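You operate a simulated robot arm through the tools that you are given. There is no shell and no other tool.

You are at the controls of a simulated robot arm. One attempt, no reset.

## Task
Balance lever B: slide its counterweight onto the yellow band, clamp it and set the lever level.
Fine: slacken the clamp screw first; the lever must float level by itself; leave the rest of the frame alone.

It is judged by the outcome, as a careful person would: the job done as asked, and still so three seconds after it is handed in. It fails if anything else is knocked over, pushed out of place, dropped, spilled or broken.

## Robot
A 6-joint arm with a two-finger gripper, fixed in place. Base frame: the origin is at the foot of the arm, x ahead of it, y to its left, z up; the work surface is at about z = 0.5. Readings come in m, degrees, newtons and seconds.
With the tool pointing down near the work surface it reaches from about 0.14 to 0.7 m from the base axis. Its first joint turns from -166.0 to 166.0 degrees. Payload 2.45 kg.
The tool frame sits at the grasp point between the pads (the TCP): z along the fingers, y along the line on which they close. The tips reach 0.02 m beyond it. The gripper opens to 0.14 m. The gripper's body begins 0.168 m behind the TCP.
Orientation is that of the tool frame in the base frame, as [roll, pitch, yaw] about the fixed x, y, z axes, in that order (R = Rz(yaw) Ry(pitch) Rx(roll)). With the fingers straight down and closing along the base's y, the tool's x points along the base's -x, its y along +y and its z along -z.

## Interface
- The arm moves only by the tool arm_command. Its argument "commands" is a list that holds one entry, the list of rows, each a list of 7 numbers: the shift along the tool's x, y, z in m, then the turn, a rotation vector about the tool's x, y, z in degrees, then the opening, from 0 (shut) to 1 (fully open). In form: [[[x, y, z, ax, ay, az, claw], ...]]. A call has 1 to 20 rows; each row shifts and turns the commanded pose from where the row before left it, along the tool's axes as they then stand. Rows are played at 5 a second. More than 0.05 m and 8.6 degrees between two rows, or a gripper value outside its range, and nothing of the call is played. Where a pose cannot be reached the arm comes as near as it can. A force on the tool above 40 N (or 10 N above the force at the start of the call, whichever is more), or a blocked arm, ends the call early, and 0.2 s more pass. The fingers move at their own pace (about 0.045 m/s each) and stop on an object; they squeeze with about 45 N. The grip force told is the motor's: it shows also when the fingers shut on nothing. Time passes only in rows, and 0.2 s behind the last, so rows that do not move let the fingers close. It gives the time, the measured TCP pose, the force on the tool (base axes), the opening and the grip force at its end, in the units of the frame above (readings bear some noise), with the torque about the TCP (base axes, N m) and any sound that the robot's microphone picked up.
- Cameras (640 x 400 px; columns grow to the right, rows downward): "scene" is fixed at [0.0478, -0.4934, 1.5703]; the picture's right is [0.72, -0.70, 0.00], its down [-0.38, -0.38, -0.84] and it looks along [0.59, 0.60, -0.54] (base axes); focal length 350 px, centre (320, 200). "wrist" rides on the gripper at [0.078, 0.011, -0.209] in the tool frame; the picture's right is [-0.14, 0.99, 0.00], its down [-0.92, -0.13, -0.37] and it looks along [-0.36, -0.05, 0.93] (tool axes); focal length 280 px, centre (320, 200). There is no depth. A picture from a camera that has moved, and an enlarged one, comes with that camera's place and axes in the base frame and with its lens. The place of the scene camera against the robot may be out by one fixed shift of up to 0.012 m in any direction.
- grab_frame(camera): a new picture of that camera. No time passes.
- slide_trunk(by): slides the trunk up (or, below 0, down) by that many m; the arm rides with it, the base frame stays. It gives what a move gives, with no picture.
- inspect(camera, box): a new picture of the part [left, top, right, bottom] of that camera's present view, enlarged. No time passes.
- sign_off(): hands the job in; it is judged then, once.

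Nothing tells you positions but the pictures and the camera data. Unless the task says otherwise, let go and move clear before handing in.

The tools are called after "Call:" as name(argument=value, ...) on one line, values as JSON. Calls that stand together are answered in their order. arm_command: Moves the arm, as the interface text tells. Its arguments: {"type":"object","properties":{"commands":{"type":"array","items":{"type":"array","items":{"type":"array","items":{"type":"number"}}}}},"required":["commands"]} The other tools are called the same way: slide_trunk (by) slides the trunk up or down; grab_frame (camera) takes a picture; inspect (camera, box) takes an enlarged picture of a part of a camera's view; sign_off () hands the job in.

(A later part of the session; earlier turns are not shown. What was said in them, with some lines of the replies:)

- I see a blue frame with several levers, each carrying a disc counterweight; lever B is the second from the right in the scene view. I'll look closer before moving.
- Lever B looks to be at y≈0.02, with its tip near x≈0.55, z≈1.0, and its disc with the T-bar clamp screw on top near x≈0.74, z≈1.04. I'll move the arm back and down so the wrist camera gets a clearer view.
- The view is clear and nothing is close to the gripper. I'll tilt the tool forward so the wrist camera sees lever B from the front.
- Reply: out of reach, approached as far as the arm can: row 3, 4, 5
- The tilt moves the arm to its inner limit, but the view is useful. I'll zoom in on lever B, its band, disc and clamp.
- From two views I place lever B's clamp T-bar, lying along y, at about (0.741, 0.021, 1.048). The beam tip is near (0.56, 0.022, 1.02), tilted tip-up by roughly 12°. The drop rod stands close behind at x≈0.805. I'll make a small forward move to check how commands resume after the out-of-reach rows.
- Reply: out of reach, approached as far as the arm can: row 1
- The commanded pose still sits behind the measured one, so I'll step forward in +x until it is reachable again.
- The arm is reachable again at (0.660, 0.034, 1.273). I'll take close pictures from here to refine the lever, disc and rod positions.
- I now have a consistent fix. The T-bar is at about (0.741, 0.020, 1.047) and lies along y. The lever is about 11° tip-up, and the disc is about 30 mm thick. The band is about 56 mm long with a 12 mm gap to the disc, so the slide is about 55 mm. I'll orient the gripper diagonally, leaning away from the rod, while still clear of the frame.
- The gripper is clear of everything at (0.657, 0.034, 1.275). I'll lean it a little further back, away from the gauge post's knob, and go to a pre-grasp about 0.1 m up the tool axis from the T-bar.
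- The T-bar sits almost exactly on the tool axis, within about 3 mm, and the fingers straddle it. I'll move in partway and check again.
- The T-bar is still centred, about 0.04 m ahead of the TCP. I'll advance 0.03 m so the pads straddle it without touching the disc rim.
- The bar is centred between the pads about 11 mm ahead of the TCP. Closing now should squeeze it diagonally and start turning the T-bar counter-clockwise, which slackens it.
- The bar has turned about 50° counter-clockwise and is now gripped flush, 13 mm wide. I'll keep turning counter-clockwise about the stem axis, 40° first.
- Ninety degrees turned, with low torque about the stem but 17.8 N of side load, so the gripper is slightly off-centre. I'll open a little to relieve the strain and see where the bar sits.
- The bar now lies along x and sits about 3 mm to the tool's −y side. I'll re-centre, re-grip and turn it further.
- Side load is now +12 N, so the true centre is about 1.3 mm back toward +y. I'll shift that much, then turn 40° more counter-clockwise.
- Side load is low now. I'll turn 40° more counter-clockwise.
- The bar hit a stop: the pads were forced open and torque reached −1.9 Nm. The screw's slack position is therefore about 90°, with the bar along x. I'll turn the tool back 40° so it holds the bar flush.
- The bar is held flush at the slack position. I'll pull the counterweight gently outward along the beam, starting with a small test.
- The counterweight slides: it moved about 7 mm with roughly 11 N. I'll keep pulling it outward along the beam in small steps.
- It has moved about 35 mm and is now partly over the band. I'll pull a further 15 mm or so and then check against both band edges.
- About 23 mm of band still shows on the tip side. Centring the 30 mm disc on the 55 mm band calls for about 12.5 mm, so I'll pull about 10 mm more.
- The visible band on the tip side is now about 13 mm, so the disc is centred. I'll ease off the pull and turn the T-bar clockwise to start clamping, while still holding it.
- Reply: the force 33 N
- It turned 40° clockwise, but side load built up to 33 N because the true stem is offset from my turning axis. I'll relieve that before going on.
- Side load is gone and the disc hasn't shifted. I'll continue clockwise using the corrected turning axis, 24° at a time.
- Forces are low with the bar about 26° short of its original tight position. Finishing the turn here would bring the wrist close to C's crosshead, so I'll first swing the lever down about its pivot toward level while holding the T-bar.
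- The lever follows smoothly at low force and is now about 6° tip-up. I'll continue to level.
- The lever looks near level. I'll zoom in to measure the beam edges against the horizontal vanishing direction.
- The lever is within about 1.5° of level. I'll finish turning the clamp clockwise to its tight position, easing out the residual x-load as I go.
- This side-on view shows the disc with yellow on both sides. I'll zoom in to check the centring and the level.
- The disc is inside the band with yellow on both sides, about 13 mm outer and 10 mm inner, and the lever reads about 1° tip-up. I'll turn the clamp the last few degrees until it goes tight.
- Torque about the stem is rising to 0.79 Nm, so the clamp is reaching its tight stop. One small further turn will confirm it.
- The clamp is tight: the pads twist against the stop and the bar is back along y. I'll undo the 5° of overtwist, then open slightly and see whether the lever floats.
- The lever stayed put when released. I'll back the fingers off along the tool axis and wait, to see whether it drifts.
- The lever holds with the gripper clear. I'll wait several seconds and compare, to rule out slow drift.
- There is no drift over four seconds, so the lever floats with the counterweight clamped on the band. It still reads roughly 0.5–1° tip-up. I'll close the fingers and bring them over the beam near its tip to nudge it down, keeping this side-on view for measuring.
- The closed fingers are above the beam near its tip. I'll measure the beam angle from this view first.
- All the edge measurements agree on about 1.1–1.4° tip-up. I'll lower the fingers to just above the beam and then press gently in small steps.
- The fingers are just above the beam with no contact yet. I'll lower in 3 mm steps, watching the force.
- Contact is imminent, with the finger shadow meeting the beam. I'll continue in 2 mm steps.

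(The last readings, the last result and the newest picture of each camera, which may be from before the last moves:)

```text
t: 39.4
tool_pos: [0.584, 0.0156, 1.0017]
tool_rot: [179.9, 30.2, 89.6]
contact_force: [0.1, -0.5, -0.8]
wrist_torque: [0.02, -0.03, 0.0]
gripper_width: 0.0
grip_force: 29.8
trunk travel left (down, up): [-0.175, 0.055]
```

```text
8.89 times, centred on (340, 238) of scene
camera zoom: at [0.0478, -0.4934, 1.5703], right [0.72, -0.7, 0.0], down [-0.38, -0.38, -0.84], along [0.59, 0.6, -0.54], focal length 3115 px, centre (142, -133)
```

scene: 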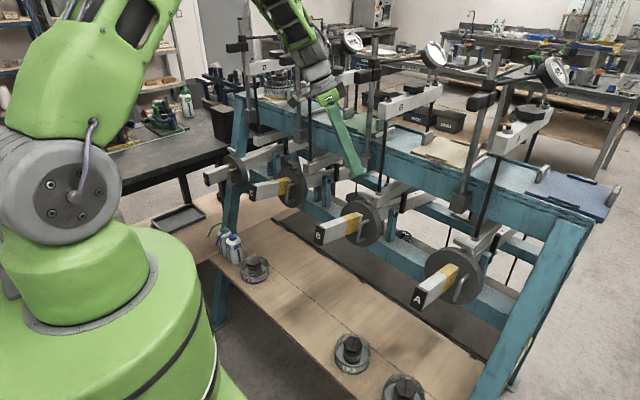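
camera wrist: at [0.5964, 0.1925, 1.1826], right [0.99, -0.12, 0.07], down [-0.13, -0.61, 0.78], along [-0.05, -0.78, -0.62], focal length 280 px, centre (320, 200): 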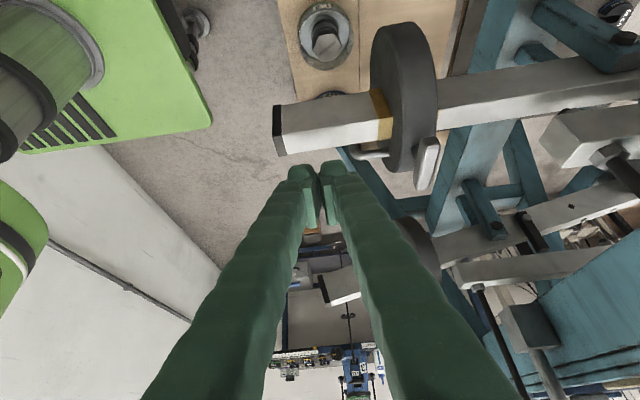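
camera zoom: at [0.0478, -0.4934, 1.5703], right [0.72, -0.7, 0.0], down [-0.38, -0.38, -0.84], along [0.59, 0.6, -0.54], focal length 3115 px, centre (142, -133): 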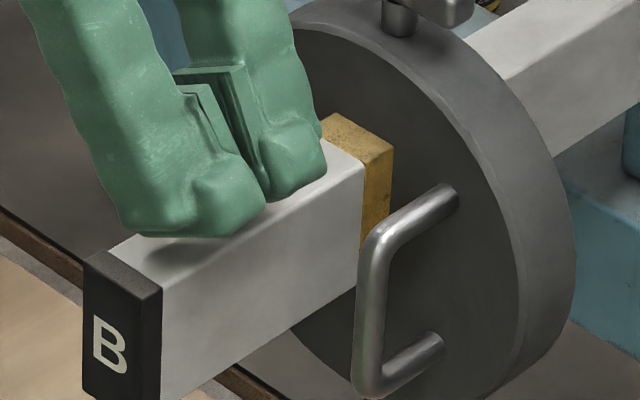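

Call:
arm_command(commands=[[[0.001, 0, 0.00173, 0, 0, 0, 0], [0.001, 0, 0.00173, 0, 0, 0, 0], [0, 0, 0, 0, 0, 0, 0]]])

Call:
inspect(camera="scene", box=[310, 215, 370, 260])

```text
t: 40.2
tool_pos: [0.584, 0.0158, 0.9989]
tool_rot: [-179.9, 30.1, 89.6]
contact_force: [0.0, 0.4, -0.2]
wrist_torque: [-0.01, 0.02, 0.01]
gripper_width: 0.0
grip_force: 29.1
trunk travel left (down, up): [-0.175, 0.055]
```

```text
8.89 times, centred on (340, 238) of scene
camera zoom: at [0.0478, -0.4934, 1.5703], right [0.72, -0.7, 0.0], down [-0.38, -0.38, -0.84], along [0.59, 0.6, -0.54], focal length 3115 px, centre (142, -133)
```

zoom: 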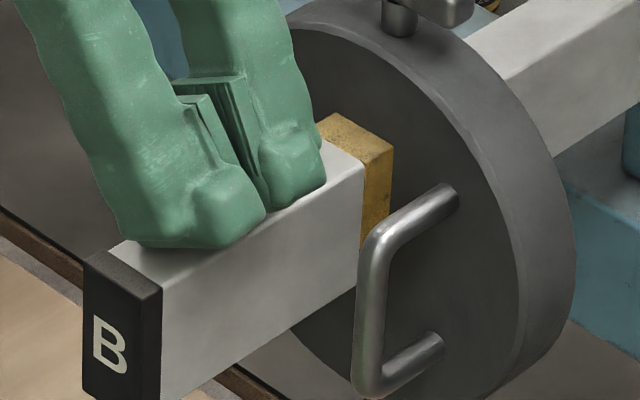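

Call:
arm_command(commands=[[[0.001, 0, 0.00173, 0, 0, 0, 0], [0.001, 0, 0.00173, 0, 0, 0, 0], [0, 0, 0, 0, 0, 0, 0]]])

Call:
inspect(camera="scene", box=[310, 215, 370, 260])

Call:
grab_frame(camera="wrist")

```text
t: 41.0
tool_pos: [0.5848, 0.0145, 0.9932]
tool_rot: [179.9, 30.1, 89.6]
contact_force: [0.0, -0.3, -0.2]
wrist_torque: [0.03, 0.0, 0.0]
gripper_width: 0.0
grip_force: 29.4
trunk travel left (down, up): [-0.175, 0.055]
```

```text
8.89 times, centred on (340, 238) of scene
camera zoom: at [0.0478, -0.4934, 1.5703], right [0.72, -0.7, 0.0], down [-0.38, -0.38, -0.84], along [0.59, 0.6, -0.54], focal length 3115 px, centre (142, -133)
```

zoom: 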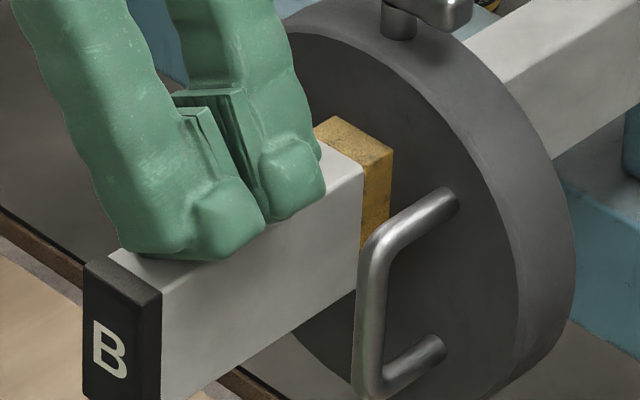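

```text
taken
camera wrist: at [0.5961, 0.1868, 1.1368], right [0.99, -0.12, 0.07], down [-0.13, -0.61, 0.78], along [-0.05, -0.78, -0.62], focal length 280 px, centre (320, 200)
```

wrist: 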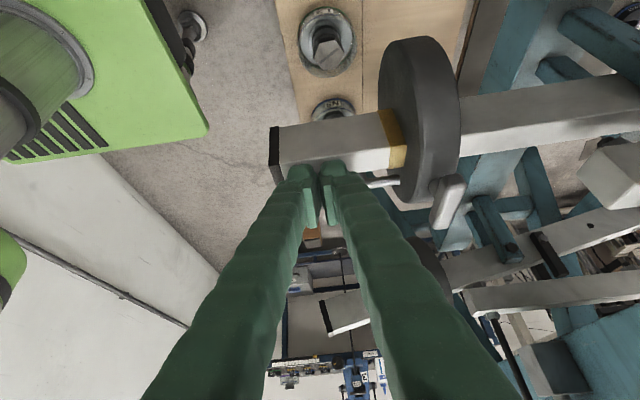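

The lever is now being pushed down with negligible force. I'll go on in small steps and re-measure.

Call:
arm_command(commands=[[[0.00075, 0, 0.0013, 0, 0, 0, 0], [0.00075, 0, 0.0013, 0, 0, 0, 0], [0, 0, 0, 0, 0, 0, 0]]])

Call:
inspect(camera="scene", box=[310, 215, 370, 260])

Call:
inspect(camera="wrist", box=[265, 95, 395, 175])

Call:
inspect(camera="wrist", box=[510, 60, 640, 140])

```text
t: 41.8
tool_pos: [0.5843, 0.0151, 0.9925]
tool_rot: [179.8, 30.1, 89.6]
contact_force: [-0.6, -0.9, -0.7]
wrist_torque: [0.01, 0.0, 0.01]
gripper_width: 0.0001
grip_force: 29.6
trunk travel left (down, up): [-0.175, 0.055]
```

```text
8.89 times, centred on (340, 238) of scene
camera zoom: at [0.0478, -0.4934, 1.5703], right [0.72, -0.7, 0.0], down [-0.38, -0.38, -0.84], along [0.59, 0.6, -0.54], focal length 3115 px, centre (142, -133)
```

zoom: 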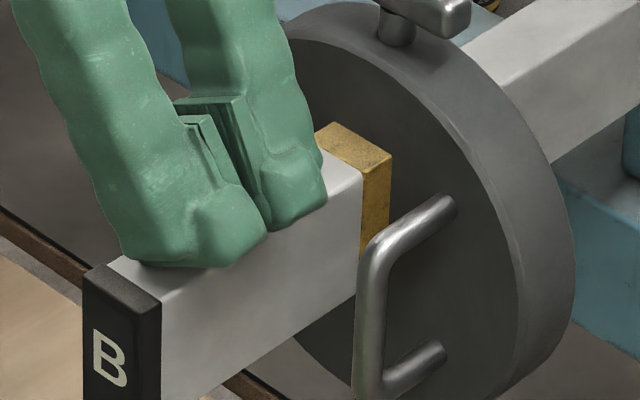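

```text
4.92 times, centred on (330, 135) of wrist
camera zoom: at [0.5967, 0.1866, 1.1337], right [0.99, -0.12, 0.07], down [-0.13, -0.61, 0.78], along [-0.05, -0.78, -0.62], focal length 1380 px, centre (271, 520)
```

zoom: 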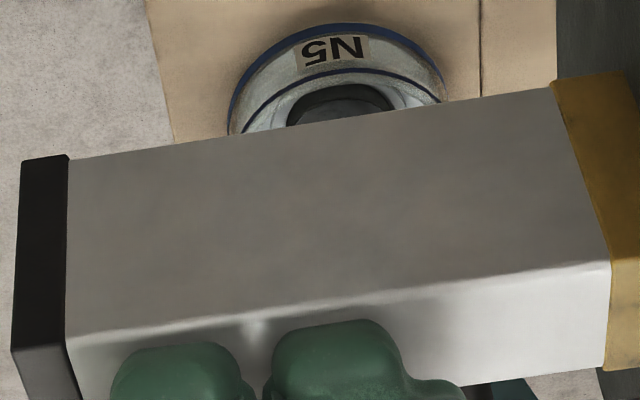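

```text
4.92 times, centred on (575, 100) of wrist
camera zoom: at [0.5967, 0.1866, 1.1337], right [0.99, -0.12, 0.07], down [-0.13, -0.61, 0.78], along [-0.05, -0.78, -0.62], focal length 1380 px, centre (-935, 692)
```

zoom: 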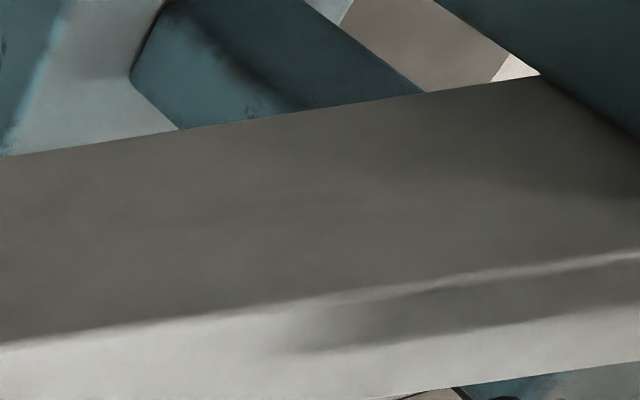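

The lever is now within about 0–0.4° tip-up across the measurements. I'll press roughly 0.7 mm more, then lift off and measure clear of the beam.

Call:
arm_command(commands=[[[0.00035, 0, 0.0006, 0, 0, 0, 0], [0, 0, 0, 0, 0, 0, 0], [-0.001, 0, -0.00173, 0, 0, 0, 0], [-0.003, 0, -0.0052, 0, 0, 0, 0], [-0.005, 0, -0.0086, 0, 0, 0, 0], [-0.005, 0, -0.0086, 0, 0, 0, 0], [-0.005, 0, -0.0086, 0, 0, 0, 0], [0, 0, 0, 0, 0, 0, 0], [0, 0, 0, 0, 0, 0, 0]]])

Call:
inspect(camera="scene", box=[310, 215, 370, 260])

Call:
inspect(camera="wrist", box=[265, 85, 395, 165])

Call:
inspect(camera="wrist", box=[510, 40, 640, 120])

Call:
inspect(camera="scene", box=[360, 175, 430, 220])

```text
t: 43.8
tool_pos: [0.5826, 0.0141, 1.0263]
tool_rot: [179.9, 30.1, 89.6]
contact_force: [0.1, 0.2, 0.1]
wrist_torque: [-0.02, 0.0, 0.04]
gripper_width: 0.0
grip_force: 29.6
trunk travel left (down, up): [-0.175, 0.055]
```

```text
8.89 times, centred on (340, 238) of scene
camera zoom: at [0.0478, -0.4934, 1.5703], right [0.72, -0.7, 0.0], down [-0.38, -0.38, -0.84], along [0.59, 0.6, -0.54], focal length 3115 px, centre (142, -133)
```

zoom: 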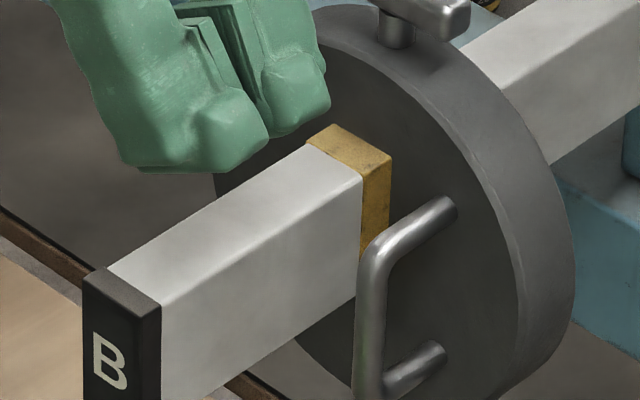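

```text
4.92 times, centred on (330, 125) of wrist
camera zoom: at [0.5955, 0.1859, 1.17], right [0.99, -0.12, 0.07], down [-0.13, -0.61, 0.78], along [-0.05, -0.78, -0.62], focal length 1380 px, centre (271, 569)
```

zoom: 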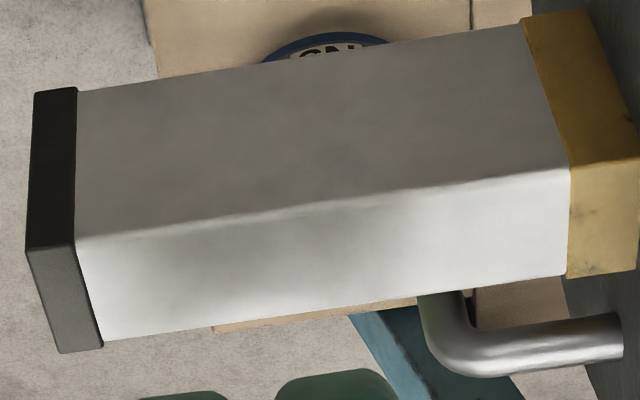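

```text
4.92 times, centred on (575, 80) of wrist
camera zoom: at [0.5955, 0.1859, 1.17], right [0.99, -0.12, 0.07], down [-0.13, -0.61, 0.78], along [-0.05, -0.78, -0.62], focal length 1380 px, centre (-935, 791)
```

zoom: 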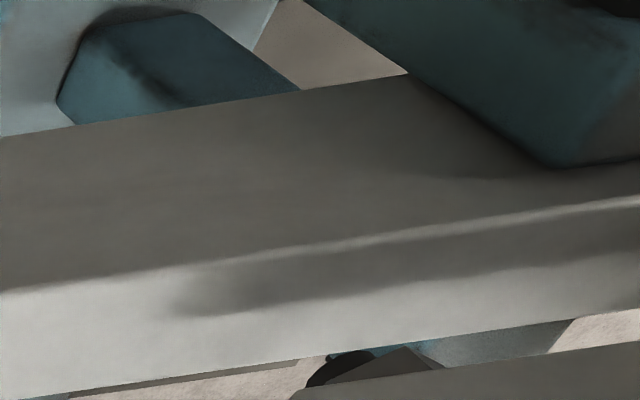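

```text
8.89 times, centred on (395, 198) of scene
camera zoom: at [0.0478, -0.4934, 1.5703], right [0.72, -0.7, 0.0], down [-0.38, -0.38, -0.84], along [0.59, 0.6, -0.54], focal length 3115 px, centre (-347, 222)
```

zoom: 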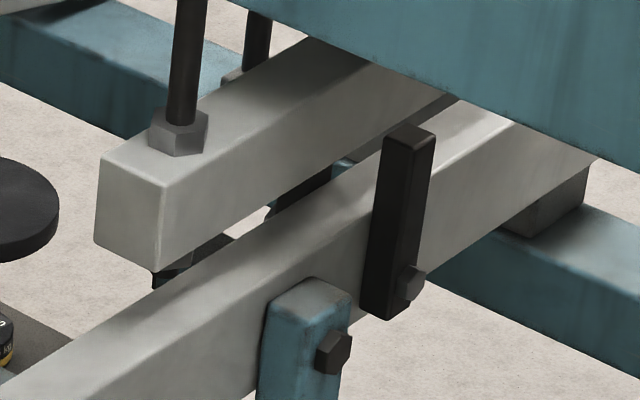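

The lever measures level within about ±0.3° in both cameras, with the yoke confirming the horizontal. I'll retreat up and clear, wait, and check that it holds.

Call:
arm_command(commands=[[[-0.005, 0, -0.02, 0, 0, 0, 0], [-0.01, 0, -0.03, 0, 0, 0, 0], [-0.01, 0, -0.03, 0, 0, 0, 0], [-0.01, 0, -0.03, 0, 0, 0, 0], [-0.01, 0, -0.03, 0, 0, 0, 0], [0, 0, 0, 0, 0, 0, 0], [0, 0, 0, 0, 0, 0, 0], [0, 0, 0, 0, 0, 0, 0], [0, 0, 0, 0, 0, 0, 0], [0, 0, 0, 0, 0, 0, 0], [0, 0, 0, 0, 0, 0, 0], [0, 0, 0, 0, 0, 0, 0], [0, 0, 0, 0, 0, 0, 0], [0, 0, 0, 0, 0, 0, 0], [0, 0, 0, 0, 0, 0, 0]]])

Call:
inspect(camera="scene", box=[310, 215, 370, 260])

Call:
inspect(camera="scene", box=[300, 170, 460, 270])

Call:
grab_frame(camera="scene")

Call:
grab_frame(camera="wrist")

```text
t: 47.0
tool_pos: [0.5847, 0.0467, 1.1716]
tool_rot: [179.9, 30.3, 89.6]
contact_force: [0.3, 0.5, -0.6]
wrist_torque: [-0.03, 0.0, 0.02]
gripper_width: 0.0
grip_force: 29.6
trunk travel left (down, up): [-0.175, 0.055]
```

```text
8.89 times, centred on (340, 238) of scene
camera zoom: at [0.0478, -0.4934, 1.5703], right [0.72, -0.7, 0.0], down [-0.38, -0.38, -0.84], along [0.59, 0.6, -0.54], focal length 3115 px, centre (142, -133)
```

zoom: 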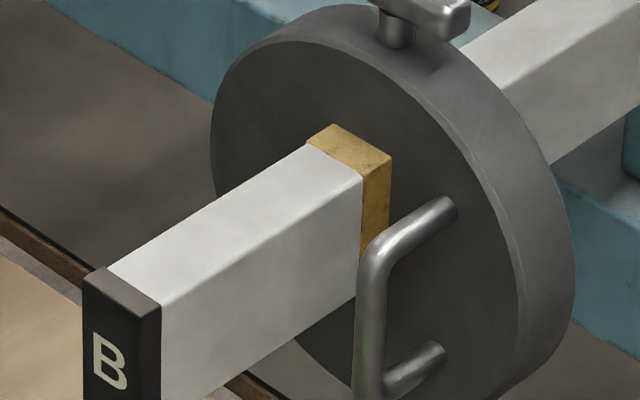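

```text
4.00 times, centred on (380, 220) of scene
camera zoom: at [0.0478, -0.4934, 1.5703], right [0.72, -0.7, 0.0], down [-0.38, -0.38, -0.84], along [0.59, 0.6, -0.54], focal length 1402 px, centre (80, 120)
```

zoom: 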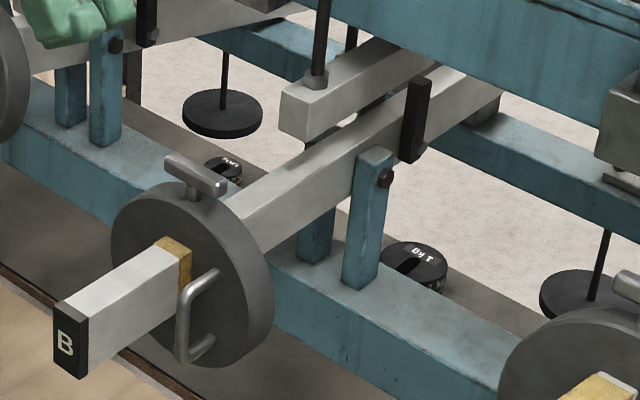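

```text
taken
```

scene: 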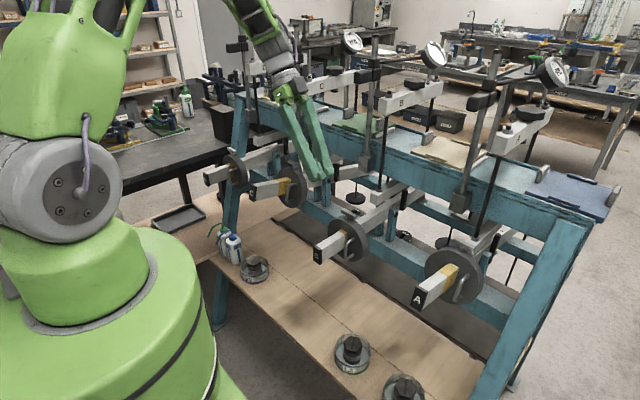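

```text
taken
camera wrist: at [0.5973, 0.2176, 1.3144], right [0.99, -0.12, 0.07], down [-0.13, -0.61, 0.78], along [-0.05, -0.78, -0.62], focal length 280 px, centre (320, 200)
```

wrist: 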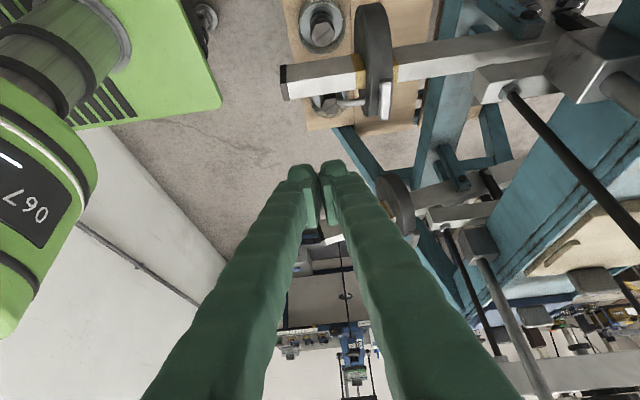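

The lever hasn't moved since release. I'll do a final close check on the clamp bar's orientation and the band, and confirm the neighbouring levers are undisturbed.

Call:
inspect(camera="scene", box=[325, 195, 385, 235])

Call:
inspect(camera="wrist", box=[275, 0, 475, 130])

Call:
inspect(camera="scene", box=[180, 60, 500, 310])

```text
10.00 times, centred on (355, 215) of scene
camera zoom: at [0.0478, -0.4934, 1.5703], right [0.72, -0.7, 0.0], down [-0.38, -0.38, -0.84], along [0.59, 0.6, -0.54], focal length 3504 px, centre (-30, 50)
```

zoom: 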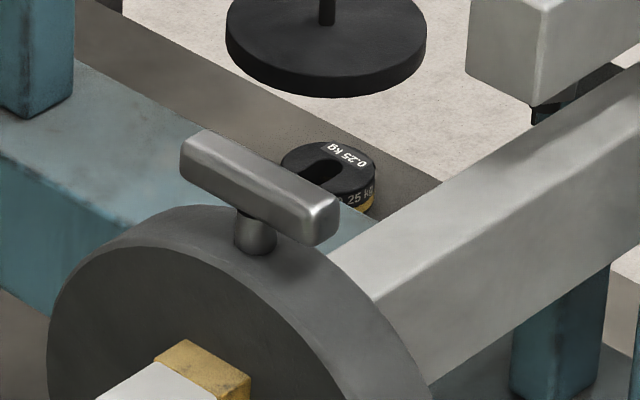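

```text
3.08 times, centred on (375, 65) of wrist
camera zoom: at [0.5973, 0.2176, 1.3144], right [0.99, -0.12, 0.07], down [-0.13, -0.61, 0.78], along [-0.05, -0.78, -0.62], focal length 863 px, centre (151, 615)
```

zoom: 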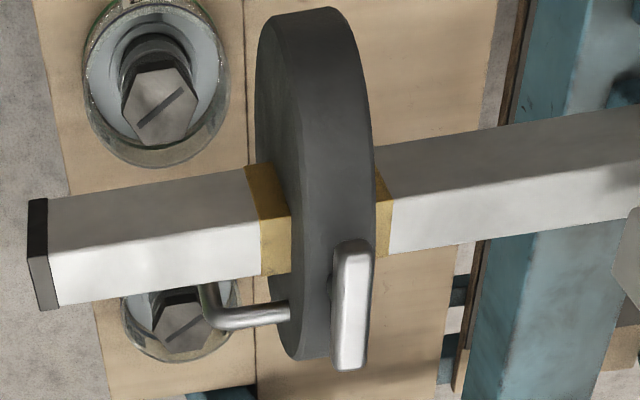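

```text
1.60 times, centred on (340, 185) of scene
camera zoom: at [0.0478, -0.4934, 1.5703], right [0.72, -0.7, 0.0], down [-0.38, -0.38, -0.84], along [0.59, 0.6, -0.54], focal length 561 px, centre (288, 224)
```

zoom: 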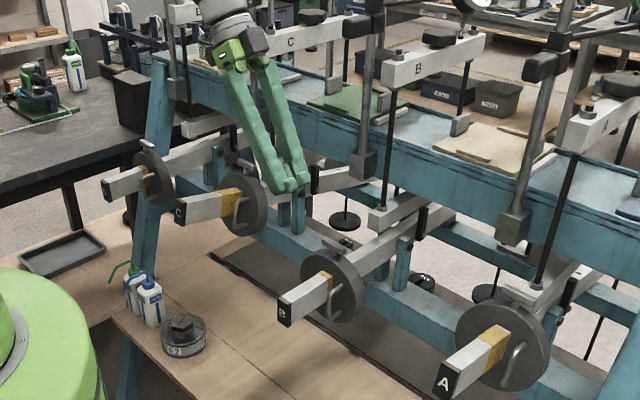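

The clamp bar is back across the beam, the disc sits on the band with yellow visible on both sides, and the lever is steady and level. I'll raise the arm a bit further clear and take one last look before handing in.

Call:
arm_command(commands=[[[-0.0125, 0, -0.0216, 0, 0, 0, 0], [-0.0125, 0, -0.0216, 0, 0, 0, 0], [-0.0125, 0, -0.0216, 0, 0, 0, 0], [0, 0, 0, 0, 0, 0, 0.1], [0, 0, 0, 0, 0, 0, 0.1], [0, 0, 0, 0, 0, 0, 0.1], [0, 0, 0, 0, 0, 0, 0.1], [0, 0, 0, 0, 0, 0, 0.1], [0, 0, 0, 0, 0, 0, 0.1], [0, 0, 0, 0, 0, 0, 0.1], [0, 0, 0, 0, 0, 0, 0.1], [0, 0, 0, 0, 0, 0, 0.1]]])

Call:
inspect(camera="scene", box=[310, 215, 370, 260])

Call:
grab_frame(camera="scene")

```text
t: 49.6
tool_pos: [0.5829, 0.0457, 1.2463]
tool_rot: [179.9, 30.0, 89.6]
contact_force: [-0.4, 0.2, 0.6]
wrist_torque: [-0.01, 0.05, 0.0]
gripper_width: 0.014
grip_force: 0.0
trunk travel left (down, up): [-0.175, 0.055]
```

```text
8.89 times, centred on (340, 238) of scene
camera zoom: at [0.0478, -0.4934, 1.5703], right [0.72, -0.7, 0.0], down [-0.38, -0.38, -0.84], along [0.59, 0.6, -0.54], focal length 3115 px, centre (142, -133)
```

zoom: 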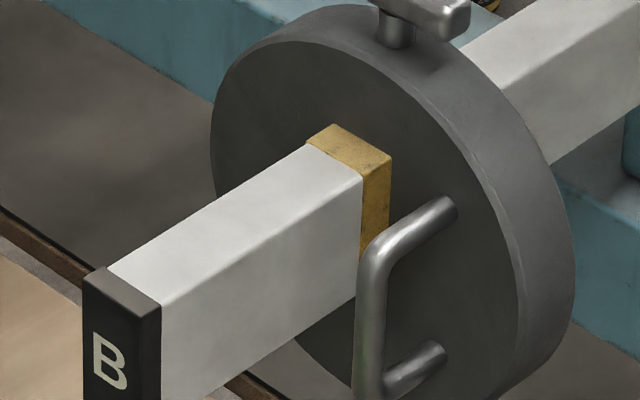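

```text
taken
```

scene: 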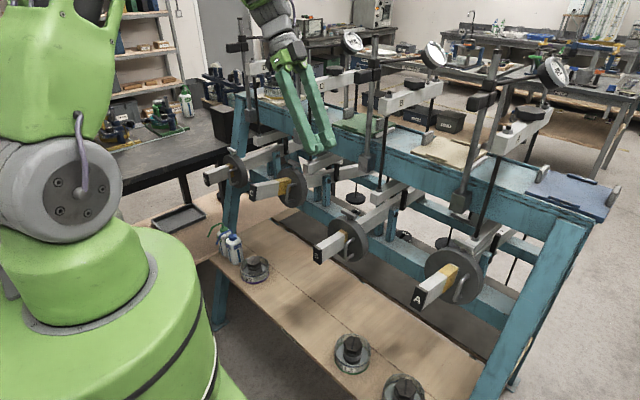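

Lever B is clamped with its counterweight on the yellow band. It has floated level and unchanged for about six seconds since I last touched it. The arm is clear and the rest of the frame looks undisturbed, so I'm handing in.

Call:
sign_off()

```text
The job is handed in.
```

Lever B is balanced and handed in: its counterweight is clamped on the yellow band, and the lever floats level by itself.

- **Clamp:** I slackened the screw first, about a quarter turn to its stop. After the slide I turned it back until it went tight.
- **Counterweight:** I slid it about 60 mm outward. Yellow shows on both sides of the disc, about 13 mm towards the tip and 10 mm towards the pivot.
- **Level:** the lever started about 11° tip-up. It now reads level to within about 0.4° in both cameras, and it did not move for about six seconds after I last touched it.
- **Rest of the frame:** nothing else looks moved in the pictures, and the arm is clear above the lever.

The level figure comes from measuring beam edges in the camera pictures, so it is an estimate.
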